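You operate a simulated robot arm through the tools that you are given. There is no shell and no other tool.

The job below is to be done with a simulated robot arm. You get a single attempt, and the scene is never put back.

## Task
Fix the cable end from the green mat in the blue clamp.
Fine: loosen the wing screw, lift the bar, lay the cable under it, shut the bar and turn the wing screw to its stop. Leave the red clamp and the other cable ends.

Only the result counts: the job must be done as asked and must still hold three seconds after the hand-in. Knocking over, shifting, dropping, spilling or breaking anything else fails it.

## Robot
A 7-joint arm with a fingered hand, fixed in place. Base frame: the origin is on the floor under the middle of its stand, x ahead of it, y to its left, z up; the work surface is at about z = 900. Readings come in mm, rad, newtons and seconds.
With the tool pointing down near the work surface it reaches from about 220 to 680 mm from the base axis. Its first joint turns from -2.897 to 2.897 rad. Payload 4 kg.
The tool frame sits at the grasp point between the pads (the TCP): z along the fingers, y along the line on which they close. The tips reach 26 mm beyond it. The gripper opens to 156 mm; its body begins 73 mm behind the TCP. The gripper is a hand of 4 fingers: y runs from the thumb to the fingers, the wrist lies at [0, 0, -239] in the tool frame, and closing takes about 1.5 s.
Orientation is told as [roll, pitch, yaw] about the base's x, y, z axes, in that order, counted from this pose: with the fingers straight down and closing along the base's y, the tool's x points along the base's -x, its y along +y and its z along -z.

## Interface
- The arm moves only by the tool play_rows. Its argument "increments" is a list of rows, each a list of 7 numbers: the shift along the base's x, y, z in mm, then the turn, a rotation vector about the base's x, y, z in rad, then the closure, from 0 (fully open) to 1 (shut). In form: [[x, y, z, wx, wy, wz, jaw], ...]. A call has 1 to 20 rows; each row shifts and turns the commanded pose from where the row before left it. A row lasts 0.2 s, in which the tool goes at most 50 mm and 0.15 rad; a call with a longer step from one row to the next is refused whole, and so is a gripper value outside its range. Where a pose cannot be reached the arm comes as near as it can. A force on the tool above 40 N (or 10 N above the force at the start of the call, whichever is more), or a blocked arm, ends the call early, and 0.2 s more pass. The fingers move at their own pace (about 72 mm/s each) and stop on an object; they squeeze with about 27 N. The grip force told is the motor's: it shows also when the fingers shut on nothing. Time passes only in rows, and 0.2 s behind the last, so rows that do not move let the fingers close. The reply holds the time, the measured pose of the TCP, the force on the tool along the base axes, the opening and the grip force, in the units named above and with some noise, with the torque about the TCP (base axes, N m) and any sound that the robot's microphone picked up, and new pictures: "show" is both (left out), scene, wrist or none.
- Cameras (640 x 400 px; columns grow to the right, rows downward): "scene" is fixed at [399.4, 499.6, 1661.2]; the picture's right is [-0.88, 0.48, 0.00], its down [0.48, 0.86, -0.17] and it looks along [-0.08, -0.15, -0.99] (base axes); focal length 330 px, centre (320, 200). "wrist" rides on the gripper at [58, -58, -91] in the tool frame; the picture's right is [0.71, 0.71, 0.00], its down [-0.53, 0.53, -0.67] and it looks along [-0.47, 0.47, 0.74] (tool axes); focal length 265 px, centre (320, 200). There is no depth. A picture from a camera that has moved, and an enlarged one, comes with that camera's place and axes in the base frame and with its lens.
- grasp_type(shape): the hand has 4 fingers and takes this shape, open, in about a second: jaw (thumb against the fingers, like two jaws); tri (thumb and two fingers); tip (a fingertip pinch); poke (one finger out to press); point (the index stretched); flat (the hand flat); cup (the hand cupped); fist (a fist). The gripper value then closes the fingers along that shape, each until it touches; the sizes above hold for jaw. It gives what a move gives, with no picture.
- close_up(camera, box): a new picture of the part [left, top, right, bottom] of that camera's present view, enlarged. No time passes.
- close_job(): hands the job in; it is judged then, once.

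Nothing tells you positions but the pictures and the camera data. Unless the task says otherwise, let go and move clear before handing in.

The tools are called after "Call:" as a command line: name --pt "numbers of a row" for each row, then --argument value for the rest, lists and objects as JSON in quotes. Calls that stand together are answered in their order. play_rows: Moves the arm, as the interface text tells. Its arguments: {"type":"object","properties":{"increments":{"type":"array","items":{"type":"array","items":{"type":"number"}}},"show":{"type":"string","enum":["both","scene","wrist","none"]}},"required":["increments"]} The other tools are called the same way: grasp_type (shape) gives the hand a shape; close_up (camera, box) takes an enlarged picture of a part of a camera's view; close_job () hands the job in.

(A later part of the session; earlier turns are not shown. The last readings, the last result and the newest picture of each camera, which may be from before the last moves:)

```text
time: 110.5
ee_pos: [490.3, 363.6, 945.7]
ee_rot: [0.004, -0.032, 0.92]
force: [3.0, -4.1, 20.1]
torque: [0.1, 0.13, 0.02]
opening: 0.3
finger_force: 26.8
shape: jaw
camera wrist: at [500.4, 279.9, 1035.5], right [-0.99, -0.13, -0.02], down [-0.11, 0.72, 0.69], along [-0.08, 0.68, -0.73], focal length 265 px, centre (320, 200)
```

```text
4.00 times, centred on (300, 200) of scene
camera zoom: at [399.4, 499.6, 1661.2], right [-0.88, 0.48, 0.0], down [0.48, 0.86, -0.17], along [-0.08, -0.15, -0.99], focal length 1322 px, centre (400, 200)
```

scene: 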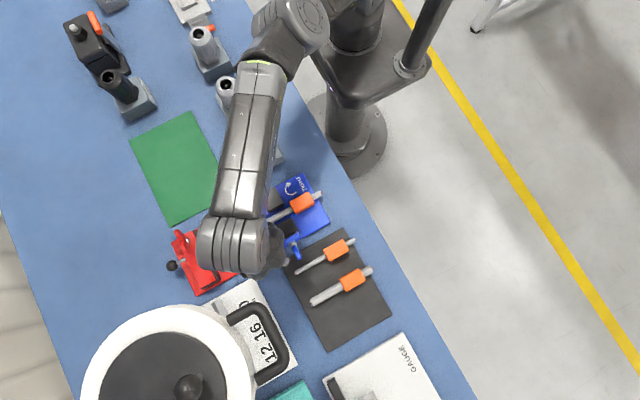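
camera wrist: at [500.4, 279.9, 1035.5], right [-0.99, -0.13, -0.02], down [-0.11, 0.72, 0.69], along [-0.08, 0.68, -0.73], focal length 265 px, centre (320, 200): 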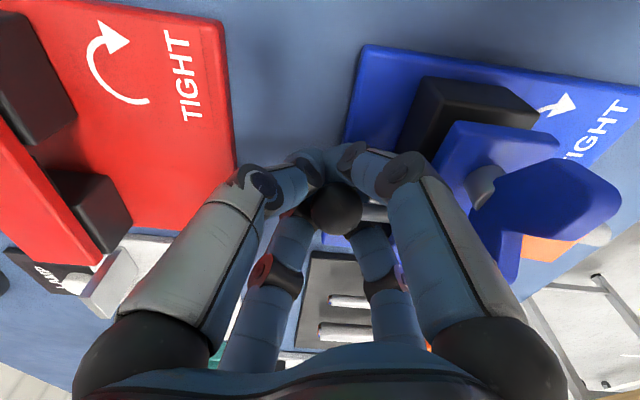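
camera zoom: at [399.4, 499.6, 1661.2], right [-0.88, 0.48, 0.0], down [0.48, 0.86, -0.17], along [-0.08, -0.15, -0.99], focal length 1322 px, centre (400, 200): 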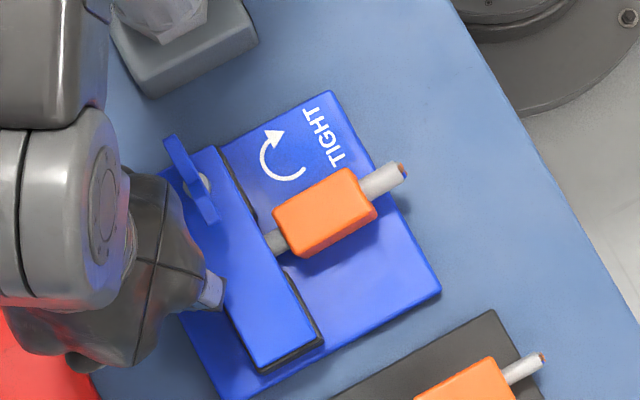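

Fz rose to 20 N: the closed fingertips have reached the cable's free end beyond the bar. I raise at once, then lower the ball gently by opening the fingers step by step.

Call:
play_rows --pt "0 0 5 0 0 0 1" --pt "0 0 5 0 0 0 1" --pt "0 0 0 0 0 0 1" --show "both"

Call:
close_up --camera "scene" --box '[240, 150, 360, 250]'

Call:
close_up --camera "wrist" --box '[220, 80, 480, 280]'

```text
time: 111.3
ee_pos: [489.2, 364.5, 952.9]
ee_rot: [0.005, -0.026, 0.921]
force: [-1.1, -1.3, -0.8]
torque: [-0.01, 0.02, -0.01]
opening: 0.2
finger_force: 27.3
shape: jaw
camera wrist: at [501.0, 280.6, 1042.7], right [-0.99, -0.14, -0.01], down [-0.11, 0.72, 0.69], along [-0.08, 0.68, -0.73], focal length 265 px, centre (320, 200)
```

scene: 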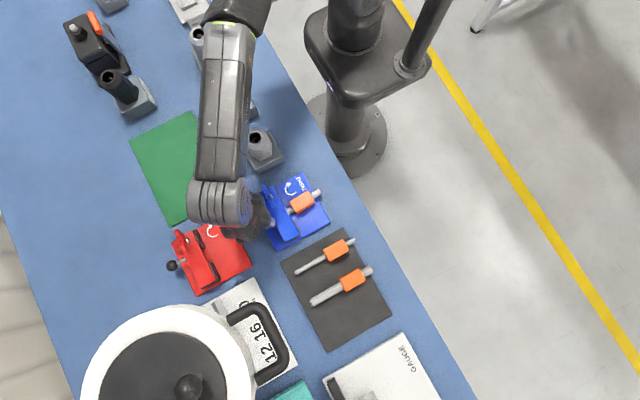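
wrist: 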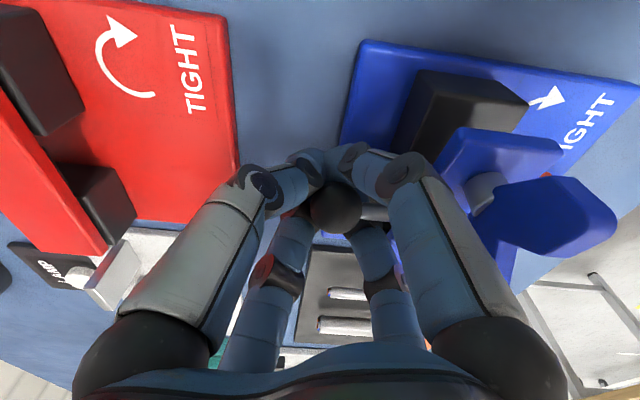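

```text
4.00 times, centred on (300, 200) of scene
camera zoom: at [399.4, 499.6, 1661.2], right [-0.88, 0.48, 0.0], down [0.48, 0.86, -0.17], along [-0.08, -0.15, -0.99], focal length 1322 px, centre (400, 200)
```

zoom: 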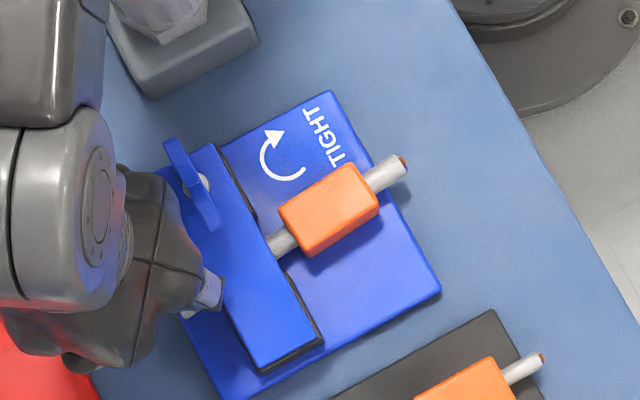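

```text
2.00 times, centred on (350, 180) of wrist
camera zoom: at [501.0, 280.6, 1042.7], right [-0.99, -0.14, -0.01], down [-0.11, 0.72, 0.69], along [-0.08, 0.68, -0.73], focal length 531 px, centre (260, 240)
```

zoom: 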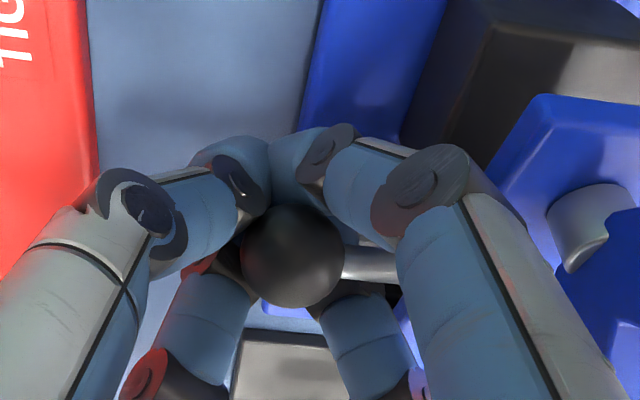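

The cable moved only by a few millimetres at its near end and still lies through the gap. I rise 3 mm more and lower the ball by opening gradually.

Call:
play_rows --pt "0 0 3 0 0 0 1" --pt "0 0 0 0 0 0 0.95" --pt "0 0 0 0 0 0 0.92" --pt "0 0 0 0 0 0 0.89" --pt "0 0 0 0 0 0 0.86" --pt "0 0 0 0 0 0 0.83" --pt "0 0 0 0 0 0 0.8" --pt "0 0 0 0 0 0 0.78" --show "wrist"

Call:
close_up --camera "wrist" --box '[220, 80, 480, 280]'

Call:
close_up --camera "scene" --box '[240, 150, 360, 250]'

```text
time: 113.1
ee_pos: [490.9, 364.9, 957.9]
ee_rot: [0.002, -0.027, 0.922]
force: [0.8, -0.6, 1.1]
torque: [0.01, -0.01, -0.01]
opening: 34.0
finger_force: 0.0
shape: jaw
camera wrist: at [501.6, 281.1, 1047.1], right [-0.99, -0.14, -0.02], down [-0.11, 0.72, 0.69], along [-0.08, 0.68, -0.73], focal length 265 px, centre (320, 200)
```

wrist: 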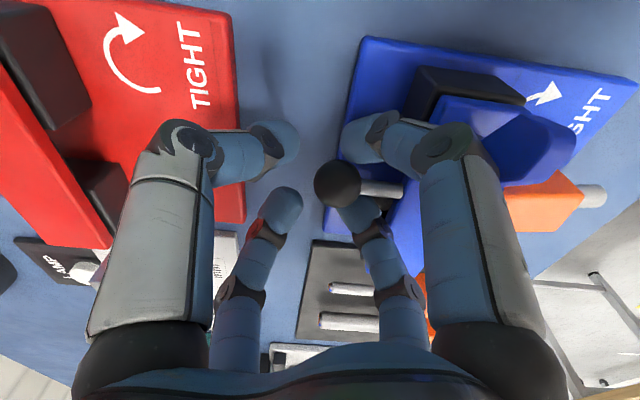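

```text
2.00 times, centred on (350, 180) of wrist
camera zoom: at [501.6, 281.1, 1047.1], right [-0.99, -0.14, -0.02], down [-0.11, 0.72, 0.69], along [-0.08, 0.68, -0.73], focal length 531 px, centre (260, 240)
```

zoom: 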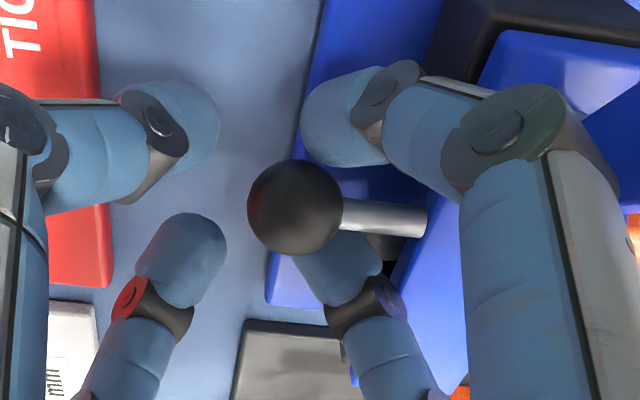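

```text
4.00 times, centred on (300, 200) of scene
camera zoom: at [399.4, 499.6, 1661.2], right [-0.88, 0.48, 0.0], down [0.48, 0.86, -0.17], along [-0.08, -0.15, -0.99], focal length 1322 px, centre (400, 200)
```

zoom: 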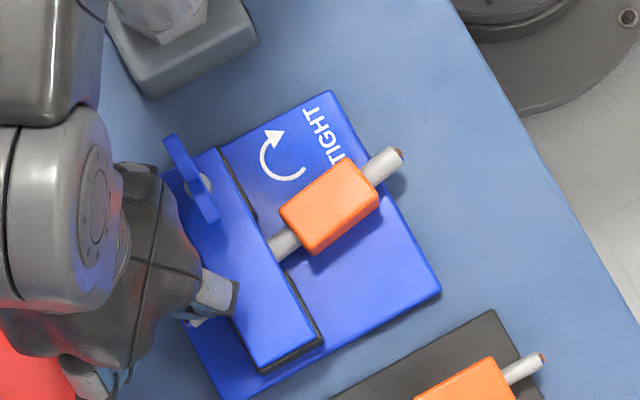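

The opening finger nudged the free end of the rod, so the cable has turned by several degrees, though it still lies in the gap. I withdraw the hand carefully straight up first.

Call:
play_rows --pt "-1.5 -1 3 0 0 0 0.78" --pt "-1 -1 4 0 0 0 0.78" --pt "0 0 6 0 0 0 0.77" --pt "0 0 10 0 0 0 0.77" --pt "0 0 12 0 0 0 0.77" --pt "0 0 0 0 0 0 0.77" --show "both"

Call:
close_up --camera "scene" --box '[240, 150, 360, 250]'

Call:
close_up --camera "wrist" --box '[220, 0, 520, 240]'

```text
time: 114.5
ee_pos: [485.6, 362.1, 991.2]
ee_rot: [0.007, -0.027, 0.922]
force: [0.8, 0.2, 0.2]
torque: [0.0, -0.02, 0.03]
opening: 35.4
finger_force: 0.1
shape: jaw
camera wrist: at [496.6, 279.5, 1081.7], right [-0.99, -0.14, -0.02], down [-0.11, 0.72, 0.69], along [-0.08, 0.68, -0.73], focal length 265 px, centre (320, 200)
```

scene: 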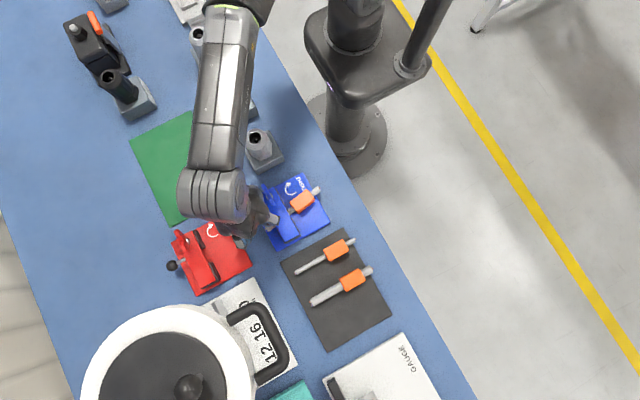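
wrist: 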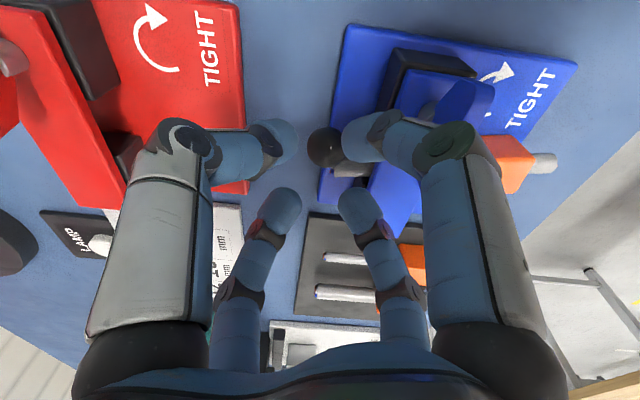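

```text
4.00 times, centred on (300, 200) of scene
camera zoom: at [399.4, 499.6, 1661.2], right [-0.88, 0.48, 0.0], down [0.48, 0.86, -0.17], along [-0.08, -0.15, -0.99], focal length 1322 px, centre (400, 200)
```

zoom: 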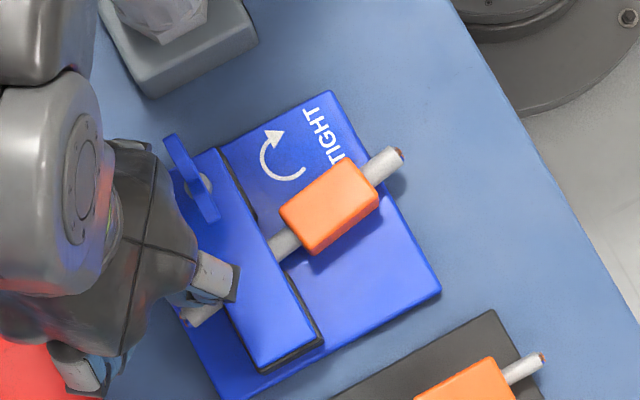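

```text
1.67 times, centred on (370, 120) of wrist
camera zoom: at [496.6, 279.5, 1081.7], right [-0.99, -0.14, -0.02], down [-0.11, 0.72, 0.69], along [-0.08, 0.68, -0.73], focal length 442 px, centre (237, 333)
```

zoom: 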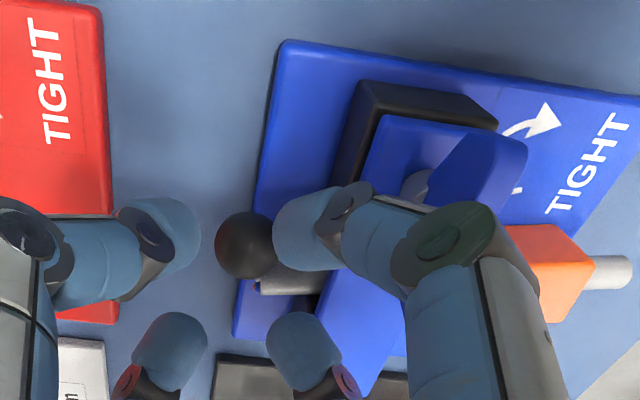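

Clear of the ball. I rise further and move back to look at the cable and bar unobstructed.

Call:
play_rows --pt "0 0 20 0 0 0 0.77" --pt "0 0 20 -0.01 0.02 -0.1 0.77" --pt "0 -15 20 0 0 -0.1 0.77" --pt "-10 -20 15 0 0 -0.1 0.77" --pt "-15 -25 10 0 0 -0.1 0.77" --pt "-15 -25 0 0 0 -0.1 0.77" --pt "-15 -25 0 0 0 -0.1 0.77" --pt "0 0 0 0 0 0 0.77" --show "both"

Call:
close_up --camera "scene" --box '[240, 150, 360, 250]'

Call:
close_up --camera "wrist" --box '[240, 0, 480, 160]'

```text
time: 116.3
ee_pos: [430.8, 253.1, 1078.4]
ee_rot: [0.015, -0.006, 0.32]
force: [0.3, -0.4, -0.3]
torque: [0.04, -0.01, -0.01]
opening: 35.8
finger_force: 0.1
shape: jaw
camera wrist: at [395.6, 177.9, 1169.5], right [-0.89, 0.45, 0.01], down [0.33, 0.65, 0.68], along [0.3, 0.61, -0.73], focal length 265 px, centre (320, 200)
```

scene: 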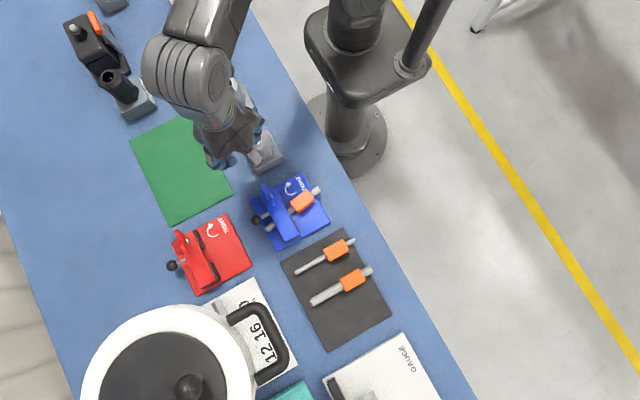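
wrist: 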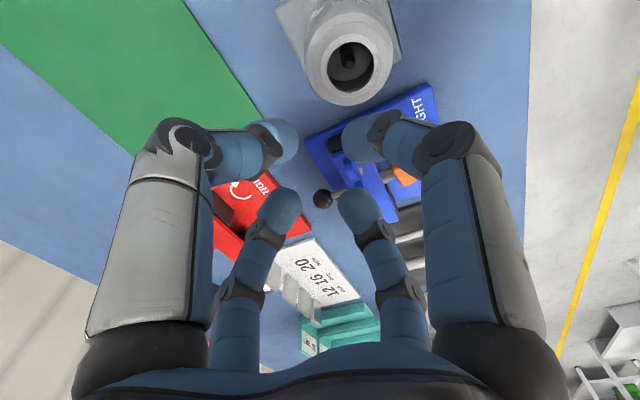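

```text
4.00 times, centred on (300, 200) of scene
camera zoom: at [399.4, 499.6, 1661.2], right [-0.88, 0.48, 0.0], down [0.48, 0.86, -0.17], along [-0.08, -0.15, -0.99], focal length 1322 px, centre (400, 200)
```

zoom: 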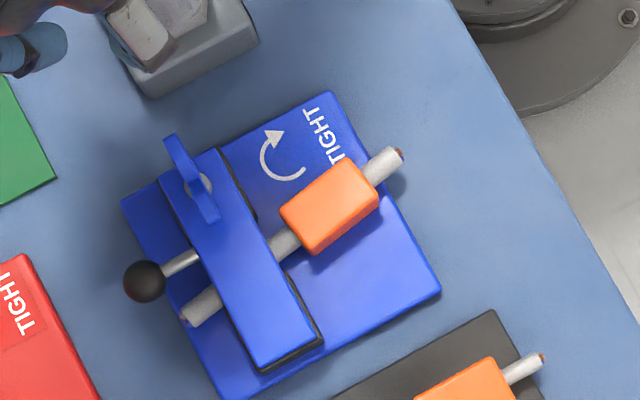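

```text
2.50 times, centred on (360, 80) of wrist
camera zoom: at [395.6, 177.9, 1169.5], right [-0.89, 0.45, 0.01], down [0.33, 0.65, 0.68], along [0.3, 0.61, -0.73], focal length 664 px, centre (220, 500)
```

zoom: 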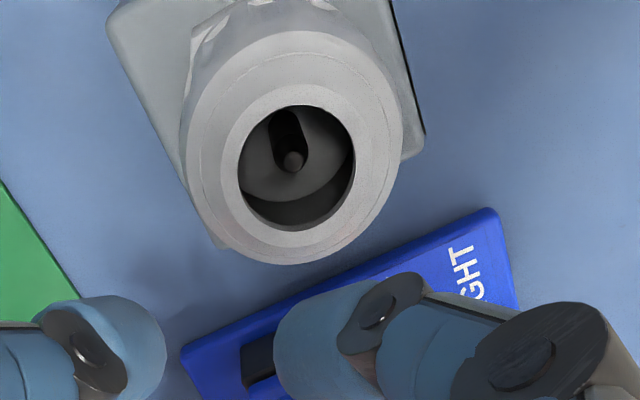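

The bar is down again exactly as at the start, with the cable under it, but the cable has yawed about 9° and touches the +y post. I want it straight, so I'll pinch the orange block lightly and turn it back while the bar is still loose. I go above the block with the hand turned to match and slightly tilted, keeping the side finger clear of the bar.

Call:
play_rows --pt "-6 12 3 -0.016 0 -0.04 0.77" --pt "-6 12 3 0 0 -0.04 0.77" --pt "-6 12 3 0 0 -0.04 0.77" --pt "-6 12 3 0 0 -0.037 0.77" --pt "-6 12 0 0 0 0 0.77" --pt "-6 12 0 0 0 0 0.77" --pt "-6 12 0 0 0 0 0.77" --pt "-6 12 0 0 0 0 0.77" --pt "-6 12 0 0 0 0 0.77" --pt "-5 12 0 0 0 0 0.77" --pt "0 0 0 0 0 0 0.77" --show "none"

Call:
grasp_type --shape "tip"

Call:
play_rows --pt "0 0 0 0 -0.075 0 0.5" --pt "0 0 0 0 -0.075 0 0.6" --pt "0 0 0 0 0 0 0.6" --show "both"

Call:
close_up --camera "wrist" --box '[220, 0, 460, 180]'

```text
time: 118.7
ee_pos: [373.8, 373.2, 1089.9]
ee_rot: [-0.001, -0.001, 0.164]
force: [-0.2, -0.2, 0.8]
torque: [-0.03, 0.03, 0.01]
opening: 35.6
finger_force: 0.0
shape: jaw
```

```text
time: 119.6
ee_pos: [373.4, 371.8, 1089.5]
ee_rot: [0.0, -0.002, 0.163]
force: [0.4, -0.5, 0.2]
torque: [-0.01, 0.05, 0.03]
opening: 155.8
finger_force: 0.1
shape: tip
```

```text
time: 120.4
ee_pos: [374.1, 372.8, 1088.5]
ee_rot: [-0.027, -0.152, 0.166]
force: [-0.4, 0.1, -0.1]
torque: [-0.02, 0.0, 0.02]
opening: 62.9
finger_force: 0.1
shape: tip
camera wrist: at [312.2, 305.7, 1172.7], right [-0.8, 0.58, -0.12], down [0.33, 0.61, 0.73], along [0.5, 0.54, -0.68], focal length 265 px, centre (320, 200)
```

scene: 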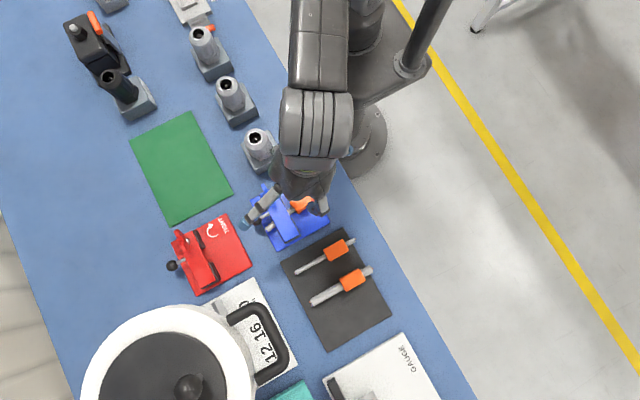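
wrist: 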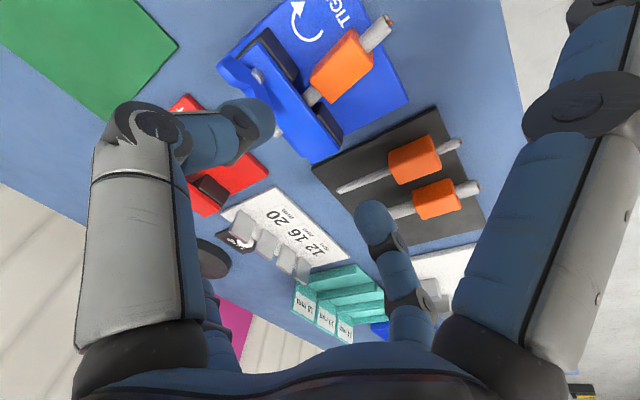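

```text
2.22 times, centred on (340, 90) of wrist
camera zoom: at [312.2, 305.7, 1172.7], right [-0.8, 0.58, -0.12], down [0.33, 0.61, 0.73], along [0.5, 0.54, -0.68], focal length 590 px, centre (276, 444)
```

zoom: 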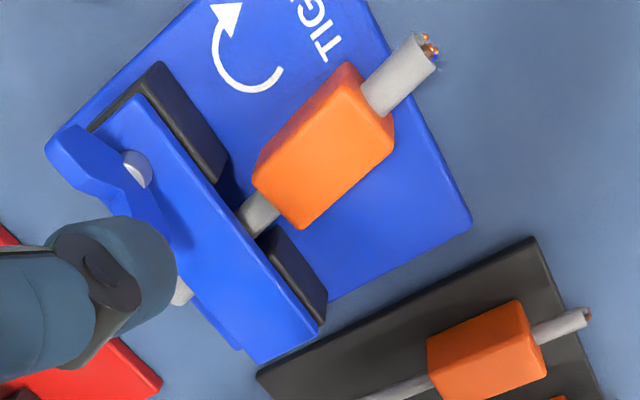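

The block is centred at (376, 373) with yaw about 0.155. I descend with the tilted hand and stop just low enough to pinch the block's upper part.

Call:
play_rows --pt "0 0 -18 0 0 0 0.6" --pt "0 0 -18 0 0 0 0.6" --pt "0 0 -18 0 0 0 0.6" --pt "0 0 -18 0 0 0 0.6" --pt "0 0 -18 0 0 0 0.6" --pt "0 0 -18 0 0 0 0.62" --pt "0 0 -14 0 0 0 0.64" --pt "0 0 0 0 0 0 0.66" --show "both"

Call:
close_up --camera "wrist" --box '[180, 20, 460, 240]'

Call:
close_up --camera "scene" --box '[230, 150, 350, 260]'

```text
time: 122.2
ee_pos: [373.3, 372.0, 968.6]
ee_rot: [-0.027, -0.15, 0.167]
force: [-0.4, -0.5, -0.4]
torque: [-0.02, 0.0, -0.03]
opening: 53.3
finger_force: 0.1
shape: tip
camera wrist: at [313.5, 305.6, 1051.8], right [-0.8, 0.58, -0.12], down [0.33, 0.61, 0.73], along [0.5, 0.54, -0.68], focal length 265 px, centre (320, 200)
```

scene: 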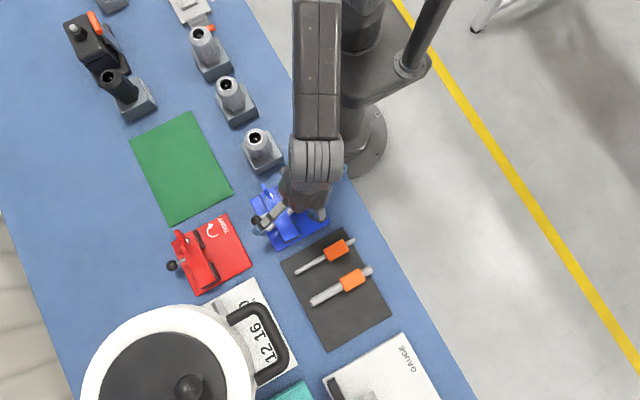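
wrist: 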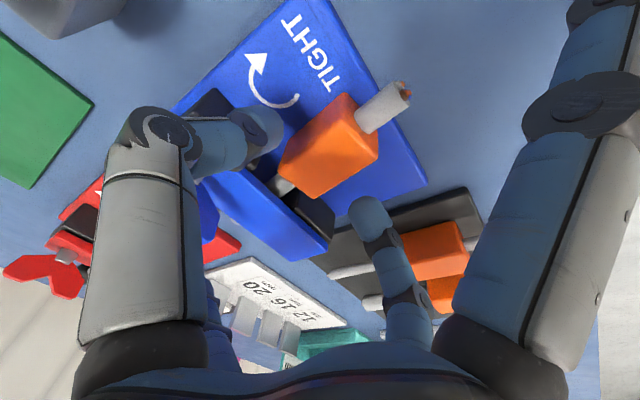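

```text
1.82 times, centred on (320, 130) of wrist
camera zoom: at [313.5, 305.6, 1051.8], right [-0.8, 0.58, -0.12], down [0.33, 0.61, 0.73], along [0.5, 0.54, -0.68], focal length 483 px, centre (320, 327)
```

zoom: 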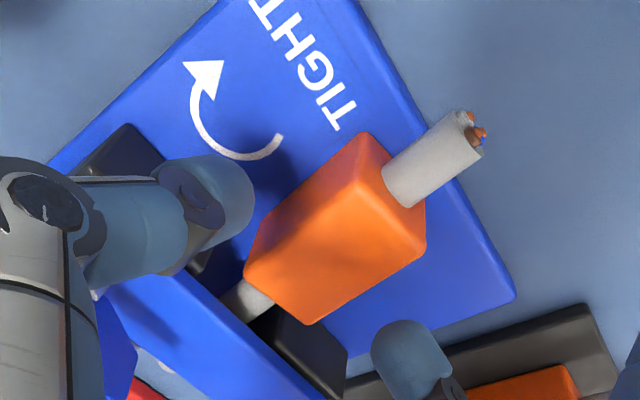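

```text
3.64 times, centred on (290, 205) of scene
camera zoom: at [399.4, 499.6, 1661.2], right [-0.88, 0.48, 0.0], down [0.48, 0.86, -0.17], along [-0.08, -0.15, -0.99], focal length 1202 px, centre (429, 182)
```

zoom: 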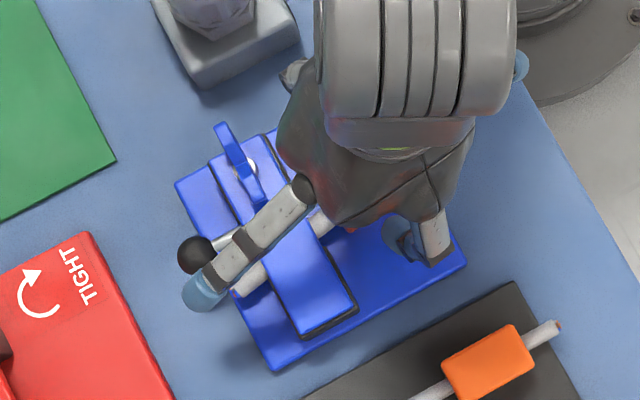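

Call:
play_rows --pt "0 0.5 -7 0 0 0 0.68" --pt "0 0.5 -6.5 0 0 0 0.72" --pt "0 0 0 0 0 0 0.78" --pt "0 0 0 0 0 0 0.85" --pt "0 0 0 0 0 0 1" --pt "0 0 0 0 0 0 1" --show "both"

Call:
close_up --camera "wrist" --box '[180, 20, 460, 240]'

Call:
close_up --camera "scene" --box '[230, 150, 350, 260]'

```text
time: 123.6
ee_pos: [373.5, 373.1, 955.9]
ee_rot: [-0.026, -0.148, 0.166]
force: [1.0, 0.4, 0.0]
torque: [-0.01, 0.01, -0.01]
opening: 24.3
finger_force: 27.2
shape: tip
camera wrist: at [312.8, 306.3, 1038.9], right [-0.8, 0.58, -0.12], down [0.33, 0.61, 0.73], along [0.5, 0.54, -0.68], focal length 265 px, centre (320, 200)
```

scene: 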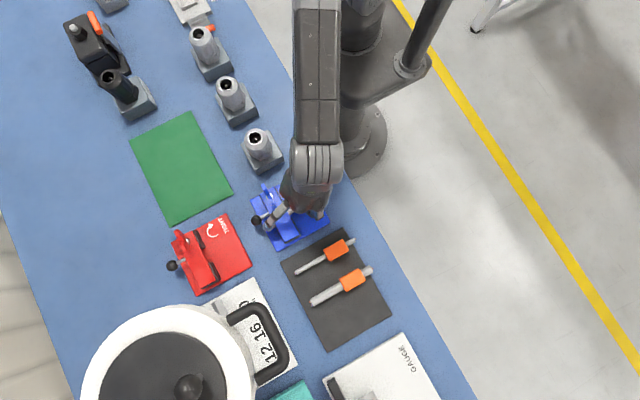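
wrist: 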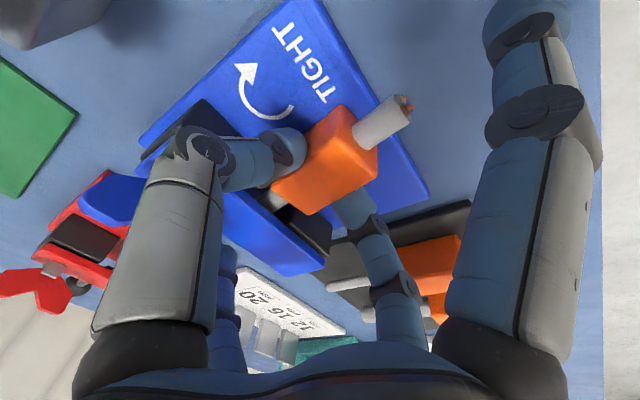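

```text
1.82 times, centred on (320, 130) of wrist
camera zoom: at [312.8, 306.3, 1038.9], right [-0.8, 0.58, -0.12], down [0.33, 0.61, 0.73], along [0.5, 0.54, -0.68], focal length 483 px, centre (320, 327)
```

zoom: 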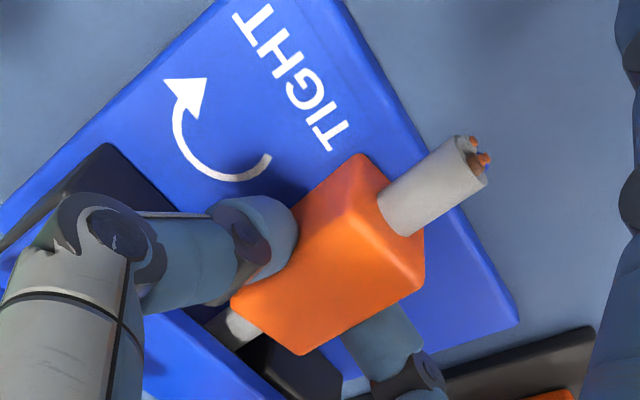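

```text
3.64 times, centred on (290, 205) of scene
camera zoom: at [399.4, 499.6, 1661.2], right [-0.88, 0.48, 0.0], down [0.48, 0.86, -0.17], along [-0.08, -0.15, -0.99], focal length 1202 px, centre (429, 182)
```

zoom: 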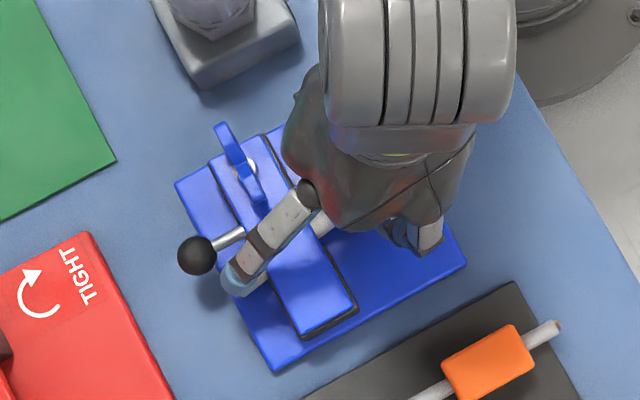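

The block is pinched without disturbing anything. I rotate it back by about 0.155 rad and shift a little in +y to centre the rod in the gap.

Call:
play_rows --pt "0 0.5 0 0 0 -0.04 1" --pt "0 0.8 0 0 0 -0.04 1" --pt "0 0.8 0 0 0 -0.04 1" --pt "0 0.9 0 0 0 -0.035 1" --pt "0 0 0 0 0 0 1" --show "both"

Call:
close_up --camera "scene" --box '[230, 150, 350, 260]'

Call:
close_up --camera "wrist" --box '[180, 20, 460, 240]'

```text
time: 124.8
ee_pos: [373.8, 377.0, 953.7]
ee_rot: [-0.027, -0.151, 0.01]
force: [0.1, 0.2, 0.3]
torque: [0.04, 0.02, 0.01]
opening: 24.8
finger_force: 26.9
shape: tip
camera wrist: at [303.1, 320.5, 1038.3], right [-0.7, 0.7, -0.12], down [0.42, 0.55, 0.73], along [0.58, 0.46, -0.68], focal length 265 px, centre (320, 200)
```

scene: 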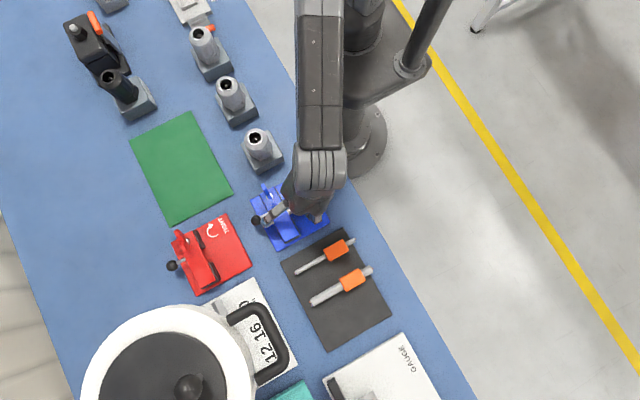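
wrist: 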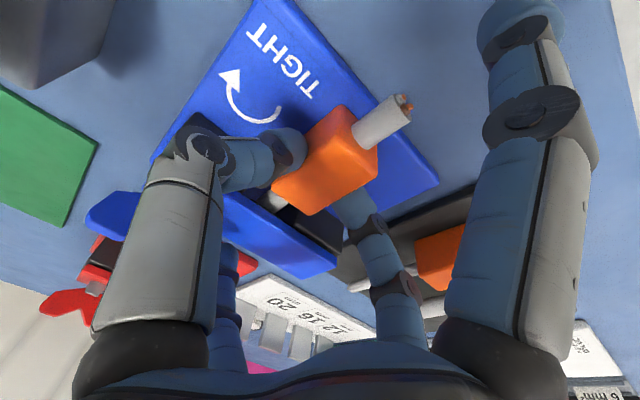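

```text
3.64 times, centred on (290, 205) of scene
camera zoom: at [399.4, 499.6, 1661.2], right [-0.88, 0.48, 0.0], down [0.48, 0.86, -0.17], along [-0.08, -0.15, -0.99], focal length 1202 px, centre (429, 182)
```

zoom: 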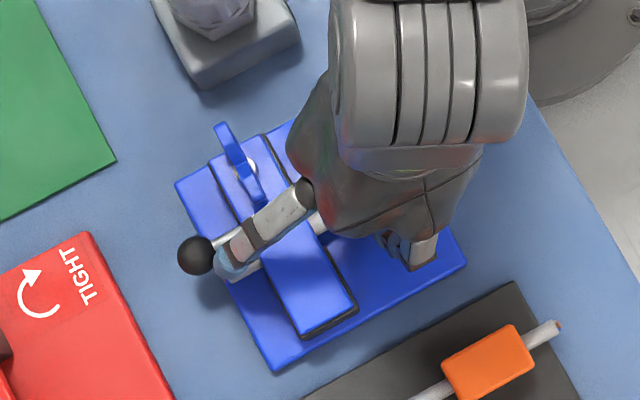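

```text
1.82 times, centred on (320, 130) of wrist
camera zoom: at [303.1, 320.5, 1038.3], right [-0.7, 0.7, -0.12], down [0.42, 0.55, 0.73], along [0.58, 0.46, -0.68], focal length 483 px, centre (320, 327)
```

zoom: 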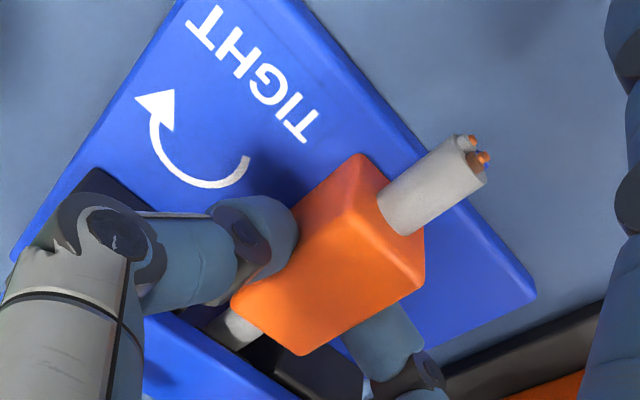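

The cable is straight again with zero force. I release gently and rise.

Call:
play_rows --pt "0 0 0 0 0 0 0.82" --pt "0 0 0 0 0 0 0.74" --pt "0 0 0 0 0 0 0.68" --pt "0 0 0 0 0 0 0.62" --pt "0 0 8 0 0 0 0.6" --pt "0 0 15 0 0 0 0.6" --pt "0 0 20 0 0 0 0.6" --pt "0 0 20 0 0.05 0 0.6" --pt "0 0 20 0 0.05 0 0.6" --pt "0 0 20 0.027 0.05 0 0.6" --pt "0 0 0 0 0 0 0.6" --show "both"

Call:
close_up --camera "wrist" --box '[180, 0, 460, 200]'

Call:
close_up --camera "scene" --box '[230, 150, 350, 260]'

```text
time: 127.2
ee_pos: [372.6, 378.6, 1057.9]
ee_rot: [0.004, -0.002, 0.01]
force: [-0.5, 0.1, 0.3]
torque: [-0.02, 0.02, 0.0]
opening: 62.0
finger_force: 0.0
shape: tip
camera wrist: at [315.3, 318.9, 1149.2], right [-0.71, 0.7, 0.0], down [0.52, 0.53, 0.67], along [0.47, 0.48, -0.74], focal length 265 px, centre (320, 200)
```

scene: 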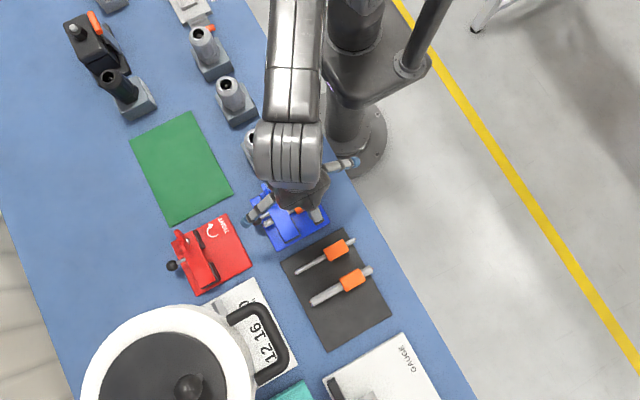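
wrist: 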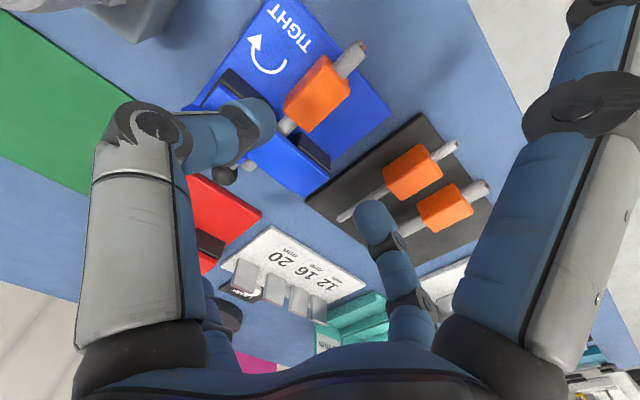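

```text
2.00 times, centred on (320, 100) of wrist
camera zoom: at [315.3, 318.9, 1149.2], right [-0.71, 0.7, 0.0], down [0.52, 0.53, 0.67], along [0.47, 0.48, -0.74], focal length 531 px, centre (320, 400)
```

zoom: 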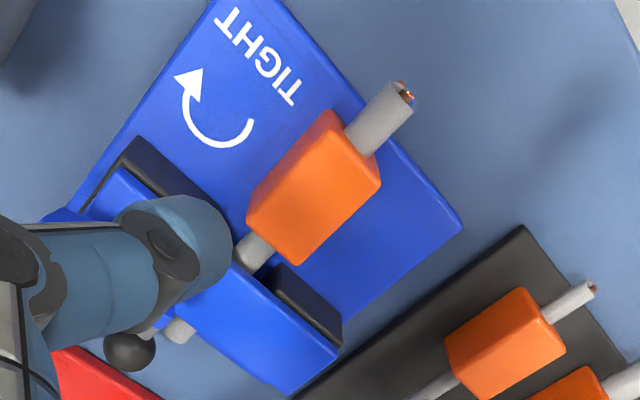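

```text
3.64 times, centred on (290, 205) of scene
camera zoom: at [399.4, 499.6, 1661.2], right [-0.88, 0.48, 0.0], down [0.48, 0.86, -0.17], along [-0.08, -0.15, -0.99], focal length 1202 px, centre (429, 182)
```

zoom: 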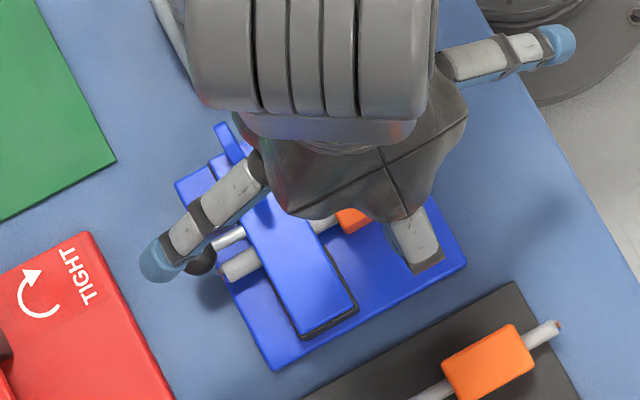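

The rod now lies straight at y≈377 under the closed bar. Next I tighten the wing screw: switch to jaw, half close, go above the wing and turn to yaw ≈ π so I can turn clockwise through a full half turn and more.

Call:
grasp_type --shape "jaw"

Call:
play_rows --pt "0 0 5 0 0 0.149 0.5" --pt "0 0 5 0 0 0.149 0.5" --pt "0 0 5 0 0 0.149 0.5" --pt "0 0 5 0 0 0.149 0.5" --pt "10 -8 0 0 0 0.149 0.5" --pt "10 -8 0 0 0 0.149 0.5" --pt "10 -8 0 0 0 0.149 0.5" --pt "10 -8 0 0 0 0.149 0.5" --pt "10 -7 0 0 0 0.149 0.5" --pt "10 -6 0 0 0 0.149 0.5" --pt "0 0 0 0 0 0.149 0.5" --pt "0 0 0 0 0 0.149 0.5" --pt "0 0 0 0 0 0.149 0.5" --pt "0 0 0 0 0 0.149 0.5" --pt "0 0 0 0 0 0.149 0.5" --pt "0 0 0 0 0 0.149 0.5" --pt "0 0 0 0 0 0.149 0.5" --pt "0 0 0 0 0 0.149 0.5" --pt "0 0 0 0 0 0.149 0.5" --pt "0 0 0 0 0 0.149 0.5" --show "both"

Call:
close_up --camera "wrist" --box '[180, 0, 460, 200]'

Call:
close_up --camera "scene" --box '[230, 150, 350, 260]'

```text
time: 128.1
ee_pos: [372.8, 377.8, 1056.9]
ee_rot: [0.003, -0.002, 0.009]
force: [-0.8, -0.5, -0.2]
torque: [-0.01, -0.04, 0.01]
opening: 156.1
finger_force: 0.1
shape: jaw
```

```text
time: 132.3
ee_pos: [433.8, 331.8, 1078.0]
ee_rot: [0.004, -0.003, 2.993]
force: [-0.1, -0.2, -0.1]
torque: [0.01, -0.02, -0.01]
opening: 78.6
finger_force: 0.0
shape: jaw
camera wrist: at [500.2, 380.7, 1169.3], right [0.6, -0.8, 0.0], down [-0.6, -0.44, 0.67], along [-0.54, -0.4, -0.74], focal length 265 px, centre (320, 200)
```

scene: 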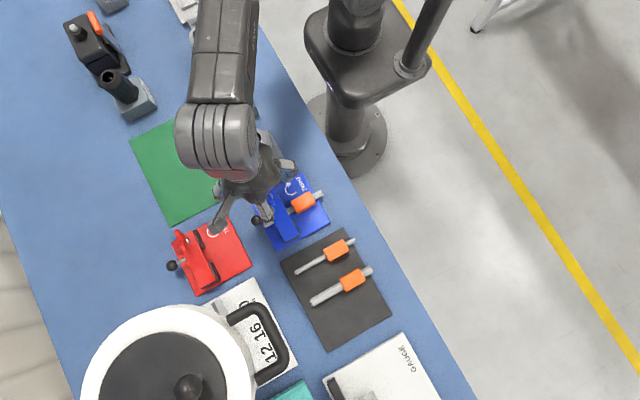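
wrist: 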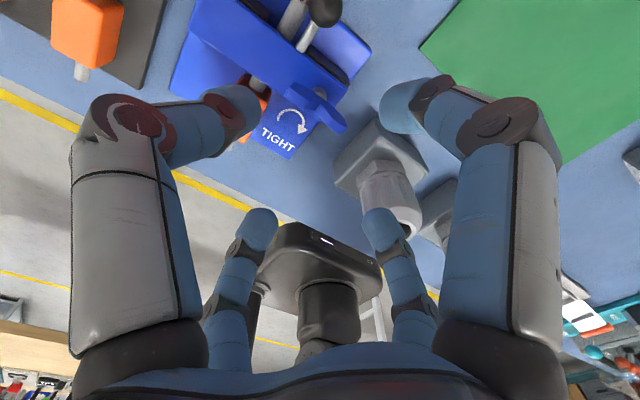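

```text
2.00 times, centred on (320, 100) of wrist
camera zoom: at [500.2, 380.7, 1169.3], right [0.6, -0.8, 0.0], down [-0.6, -0.44, 0.67], along [-0.54, -0.4, -0.74], focal length 531 px, centre (320, 400)
```

zoom: 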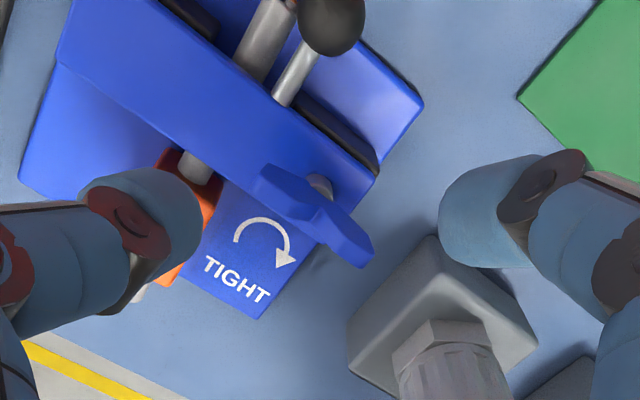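

```text
3.64 times, centred on (290, 205) of scene
camera zoom: at [399.4, 499.6, 1661.2], right [-0.88, 0.48, 0.0], down [0.48, 0.86, -0.17], along [-0.08, -0.15, -0.99], focal length 1202 px, centre (429, 182)
```

zoom: 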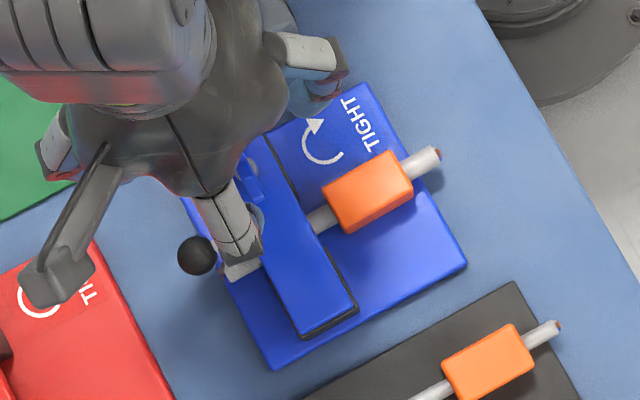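

The wing lies along y (within -0.04 rad) around (435, 333). I align to yaw 3.10, descend around it and grip.

Call:
play_rows --pt "0.5 0.5 0 0 0 0.107 0.5" --pt "0 0.5 -18 0 0 0 0.5" --pt "0 0 -18 0 0 0 0.5" --pt "0 0 -18 0 0 0 0.5" --pt "0 0 -18 0 0 0 0.5" --pt "0 0 -12 0 0 0 0.5" --pt "0 0 -7 0 0 0 0.5" --pt "0 0 0 0 0 0 0.5" --show "wrist"

Call:
close_up --camera "wrist" --box '[200, 40, 440, 240]'

```text
time: 134.1
ee_pos: [434.3, 331.8, 987.2]
ee_rot: [0.003, 0.001, 3.098]
force: [-0.4, -0.4, 0.7]
torque: [0.0, 0.04, 0.02]
opening: 78.5
finger_force: 0.0
shape: jaw
camera wrist: at [495.3, 388.1, 1077.5], right [0.68, -0.74, 0.0], down [-0.55, -0.5, 0.67], along [-0.49, -0.45, -0.74], focal length 265 px, centre (320, 200)
```

wrist: 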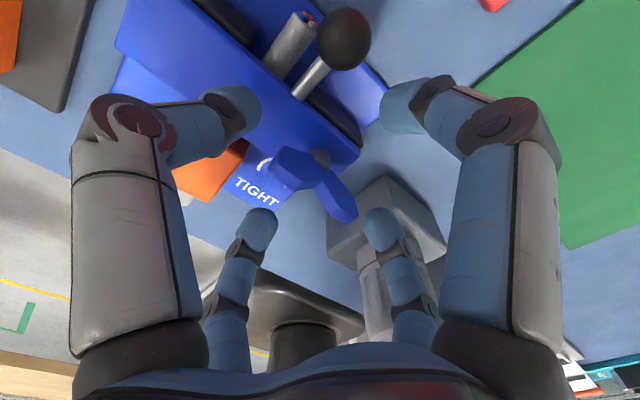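

```text
2.00 times, centred on (320, 140) of wrist
camera zoom: at [495.3, 388.1, 1077.5], right [0.68, -0.74, 0.0], down [-0.55, -0.5, 0.67], along [-0.49, -0.45, -0.74], focal length 531 px, centre (320, 320)
```

zoom: 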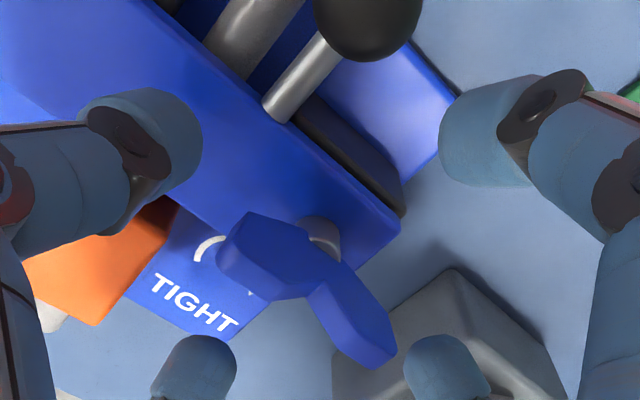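

The wing is centred between the four fingers. I close on it and begin turning clockwise.

Call:
play_rows --pt "0 0 0 0 0 0 1" --pt "0 0 0 0 0 0 1" --pt "0 0 0 0 0 0 1" --pt "0 0 0 0 0 0 1" --pt "0 0 0 0 0 0 1" --show "none"

Call:
play_rows --pt "0 0 0 0 0 -0.1 1" --pt "0 0 0 0 0 -0.1 1" --pt "0 0 0 0 0 -0.1 1" --pt "0 0 0 0 0 -0.1 1" --pt "0 0 0 0 0 -0.1 1" --pt "0 0 0 0 0 -0.1 1" --show "wrist"

Call:
close_up --camera "wrist" --box '[200, 40, 440, 240]'

```text
time: 135.3
ee_pos: [433.0, 333.3, 985.8]
ee_rot: [0.003, -0.003, 3.096]
force: [-0.7, 1.2, -1.3]
torque: [0.02, 0.0, 0.02]
opening: 29.7
finger_force: 27.1
shape: jaw
```

```text
time: 136.7
ee_pos: [434.4, 332.2, 986.6]
ee_rot: [0.005, 0.0, 2.497]
force: [-1.1, -2.4, -0.8]
torque: [-0.08, 0.0, -0.02]
opening: 29.5
finger_force: 27.4
shape: jaw
camera wrist: at [515.5, 344.1, 1077.6], right [0.14, -0.99, 0.0], down [-0.74, -0.1, 0.67], along [-0.66, -0.1, -0.74], focal length 265 px, centre (320, 200)
```

wrist: 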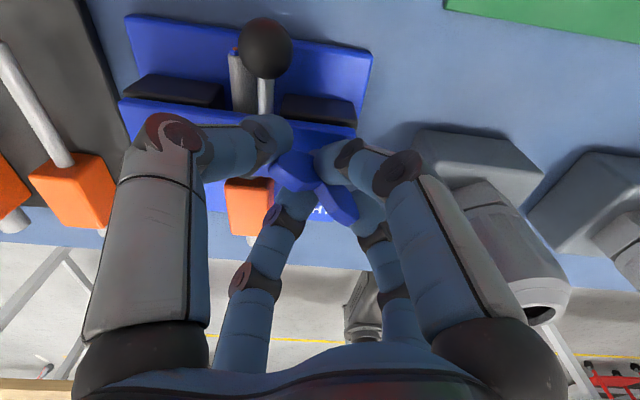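

```text
2.00 times, centred on (320, 140) of wrist
camera zoom: at [515.5, 344.1, 1077.6], right [0.14, -0.99, 0.0], down [-0.74, -0.1, 0.67], along [-0.66, -0.1, -0.74], focal length 531 px, centre (320, 320)
```

zoom: 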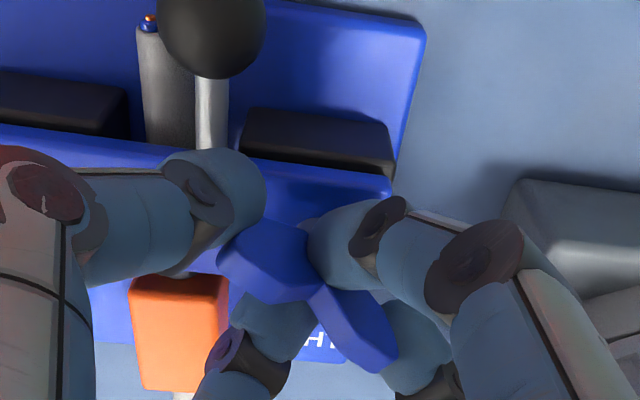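

The wing follows clockwise and the cable is straight under the bar. I continue.

Call:
play_rows --pt "0 0 0 0 0 -0.12 1" --pt "0 0 0 0 0 -0.12 1" --pt "0 0 0 0 0 -0.12 1" --pt "0 0 0 0 0 -0.12 1" --pt "0 0 0 0 0 -0.12 1" --pt "0 0 0 0 0 -0.12 1" --pt "0 0 0 0 0 -0.12 1" --pt "0 0 0 0 0 -0.12 1" --pt "0 0 0 0 0 -0.12 1" --pt "0 0 0 0 0 -0.12 1" --show "wrist"

Call:
close_up --camera "wrist" --box '[200, 40, 440, 240]'

```text
time: 138.9
ee_pos: [433.1, 332.4, 986.6]
ee_rot: [0.004, -0.002, 1.296]
force: [-6.6, -2.0, -0.6]
torque: [-0.07, 0.06, 0.02]
opening: 29.2
finger_force: 27.1
shape: jaw
camera wrist: at [474.0, 260.7, 1078.4], right [-0.87, -0.49, 0.0], down [-0.36, 0.65, 0.67], along [-0.33, 0.58, -0.74], focal length 265 px, centre (320, 200)
```

wrist: 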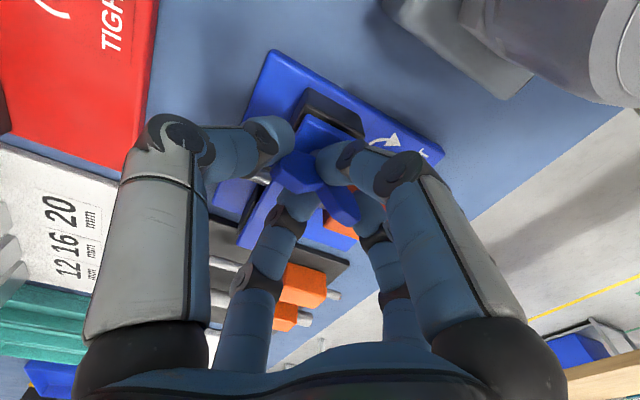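

```text
2.00 times, centred on (320, 140) of wrist
camera zoom: at [474.0, 260.7, 1078.4], right [-0.87, -0.49, 0.0], down [-0.36, 0.65, 0.67], along [-0.33, 0.58, -0.74], focal length 531 px, centre (320, 320)
```

zoom: 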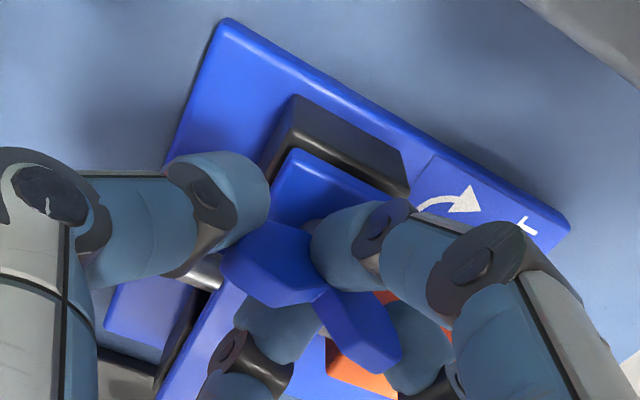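

Call:
play_rows --pt "0 0 0 0 0 -0.1 1" --pt "0 0 0 0 0 -0.1 1" --pt "0 0 0 0 0 -0.1 1" --pt "0 0 0 0 0 -0.1 1" --pt "0 0 0 0 0 -0.1 1" --pt "0 0 0 0 0 -0.1 1" --pt "0 0 0 0 0 -0.1 1" --pt "0 0 0 0 0 -0.1 1" --show "wrist"

Call:
close_up --camera "wrist" --box '[200, 40, 440, 240]'

```text
time: 140.7
ee_pos: [433.3, 333.0, 986.9]
ee_rot: [0.003, 0.0, 0.497]
force: [-11.0, -0.8, -1.1]
torque: [-0.06, 0.19, 0.0]
opening: 29.0
finger_force: 26.8
shape: jaw
camera wrist: at [410.1, 253.9, 1078.3], right [-0.96, 0.29, 0.0], down [0.21, 0.71, 0.67], along [0.19, 0.64, -0.74], focal length 265 px, centre (320, 200)
```

wrist: 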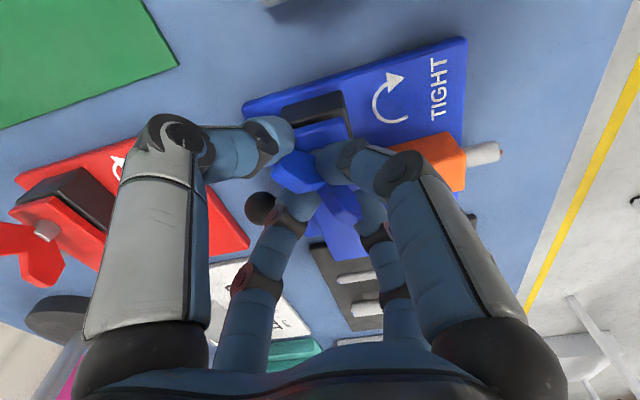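

```text
2.00 times, centred on (320, 140) of wrist
camera zoom: at [410.1, 253.9, 1078.3], right [-0.96, 0.29, 0.0], down [0.21, 0.71, 0.67], along [0.19, 0.64, -0.74], focal length 531 px, centre (320, 320)
```

zoom: 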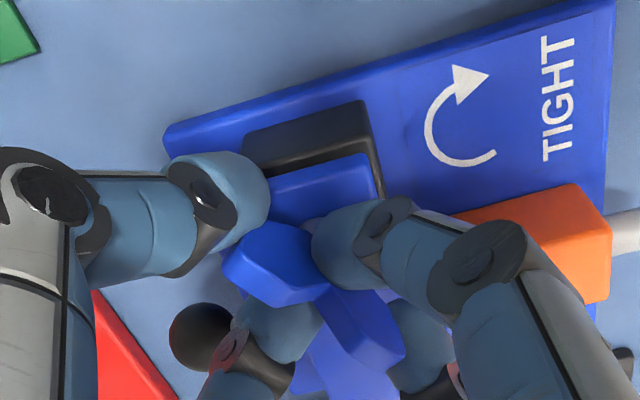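

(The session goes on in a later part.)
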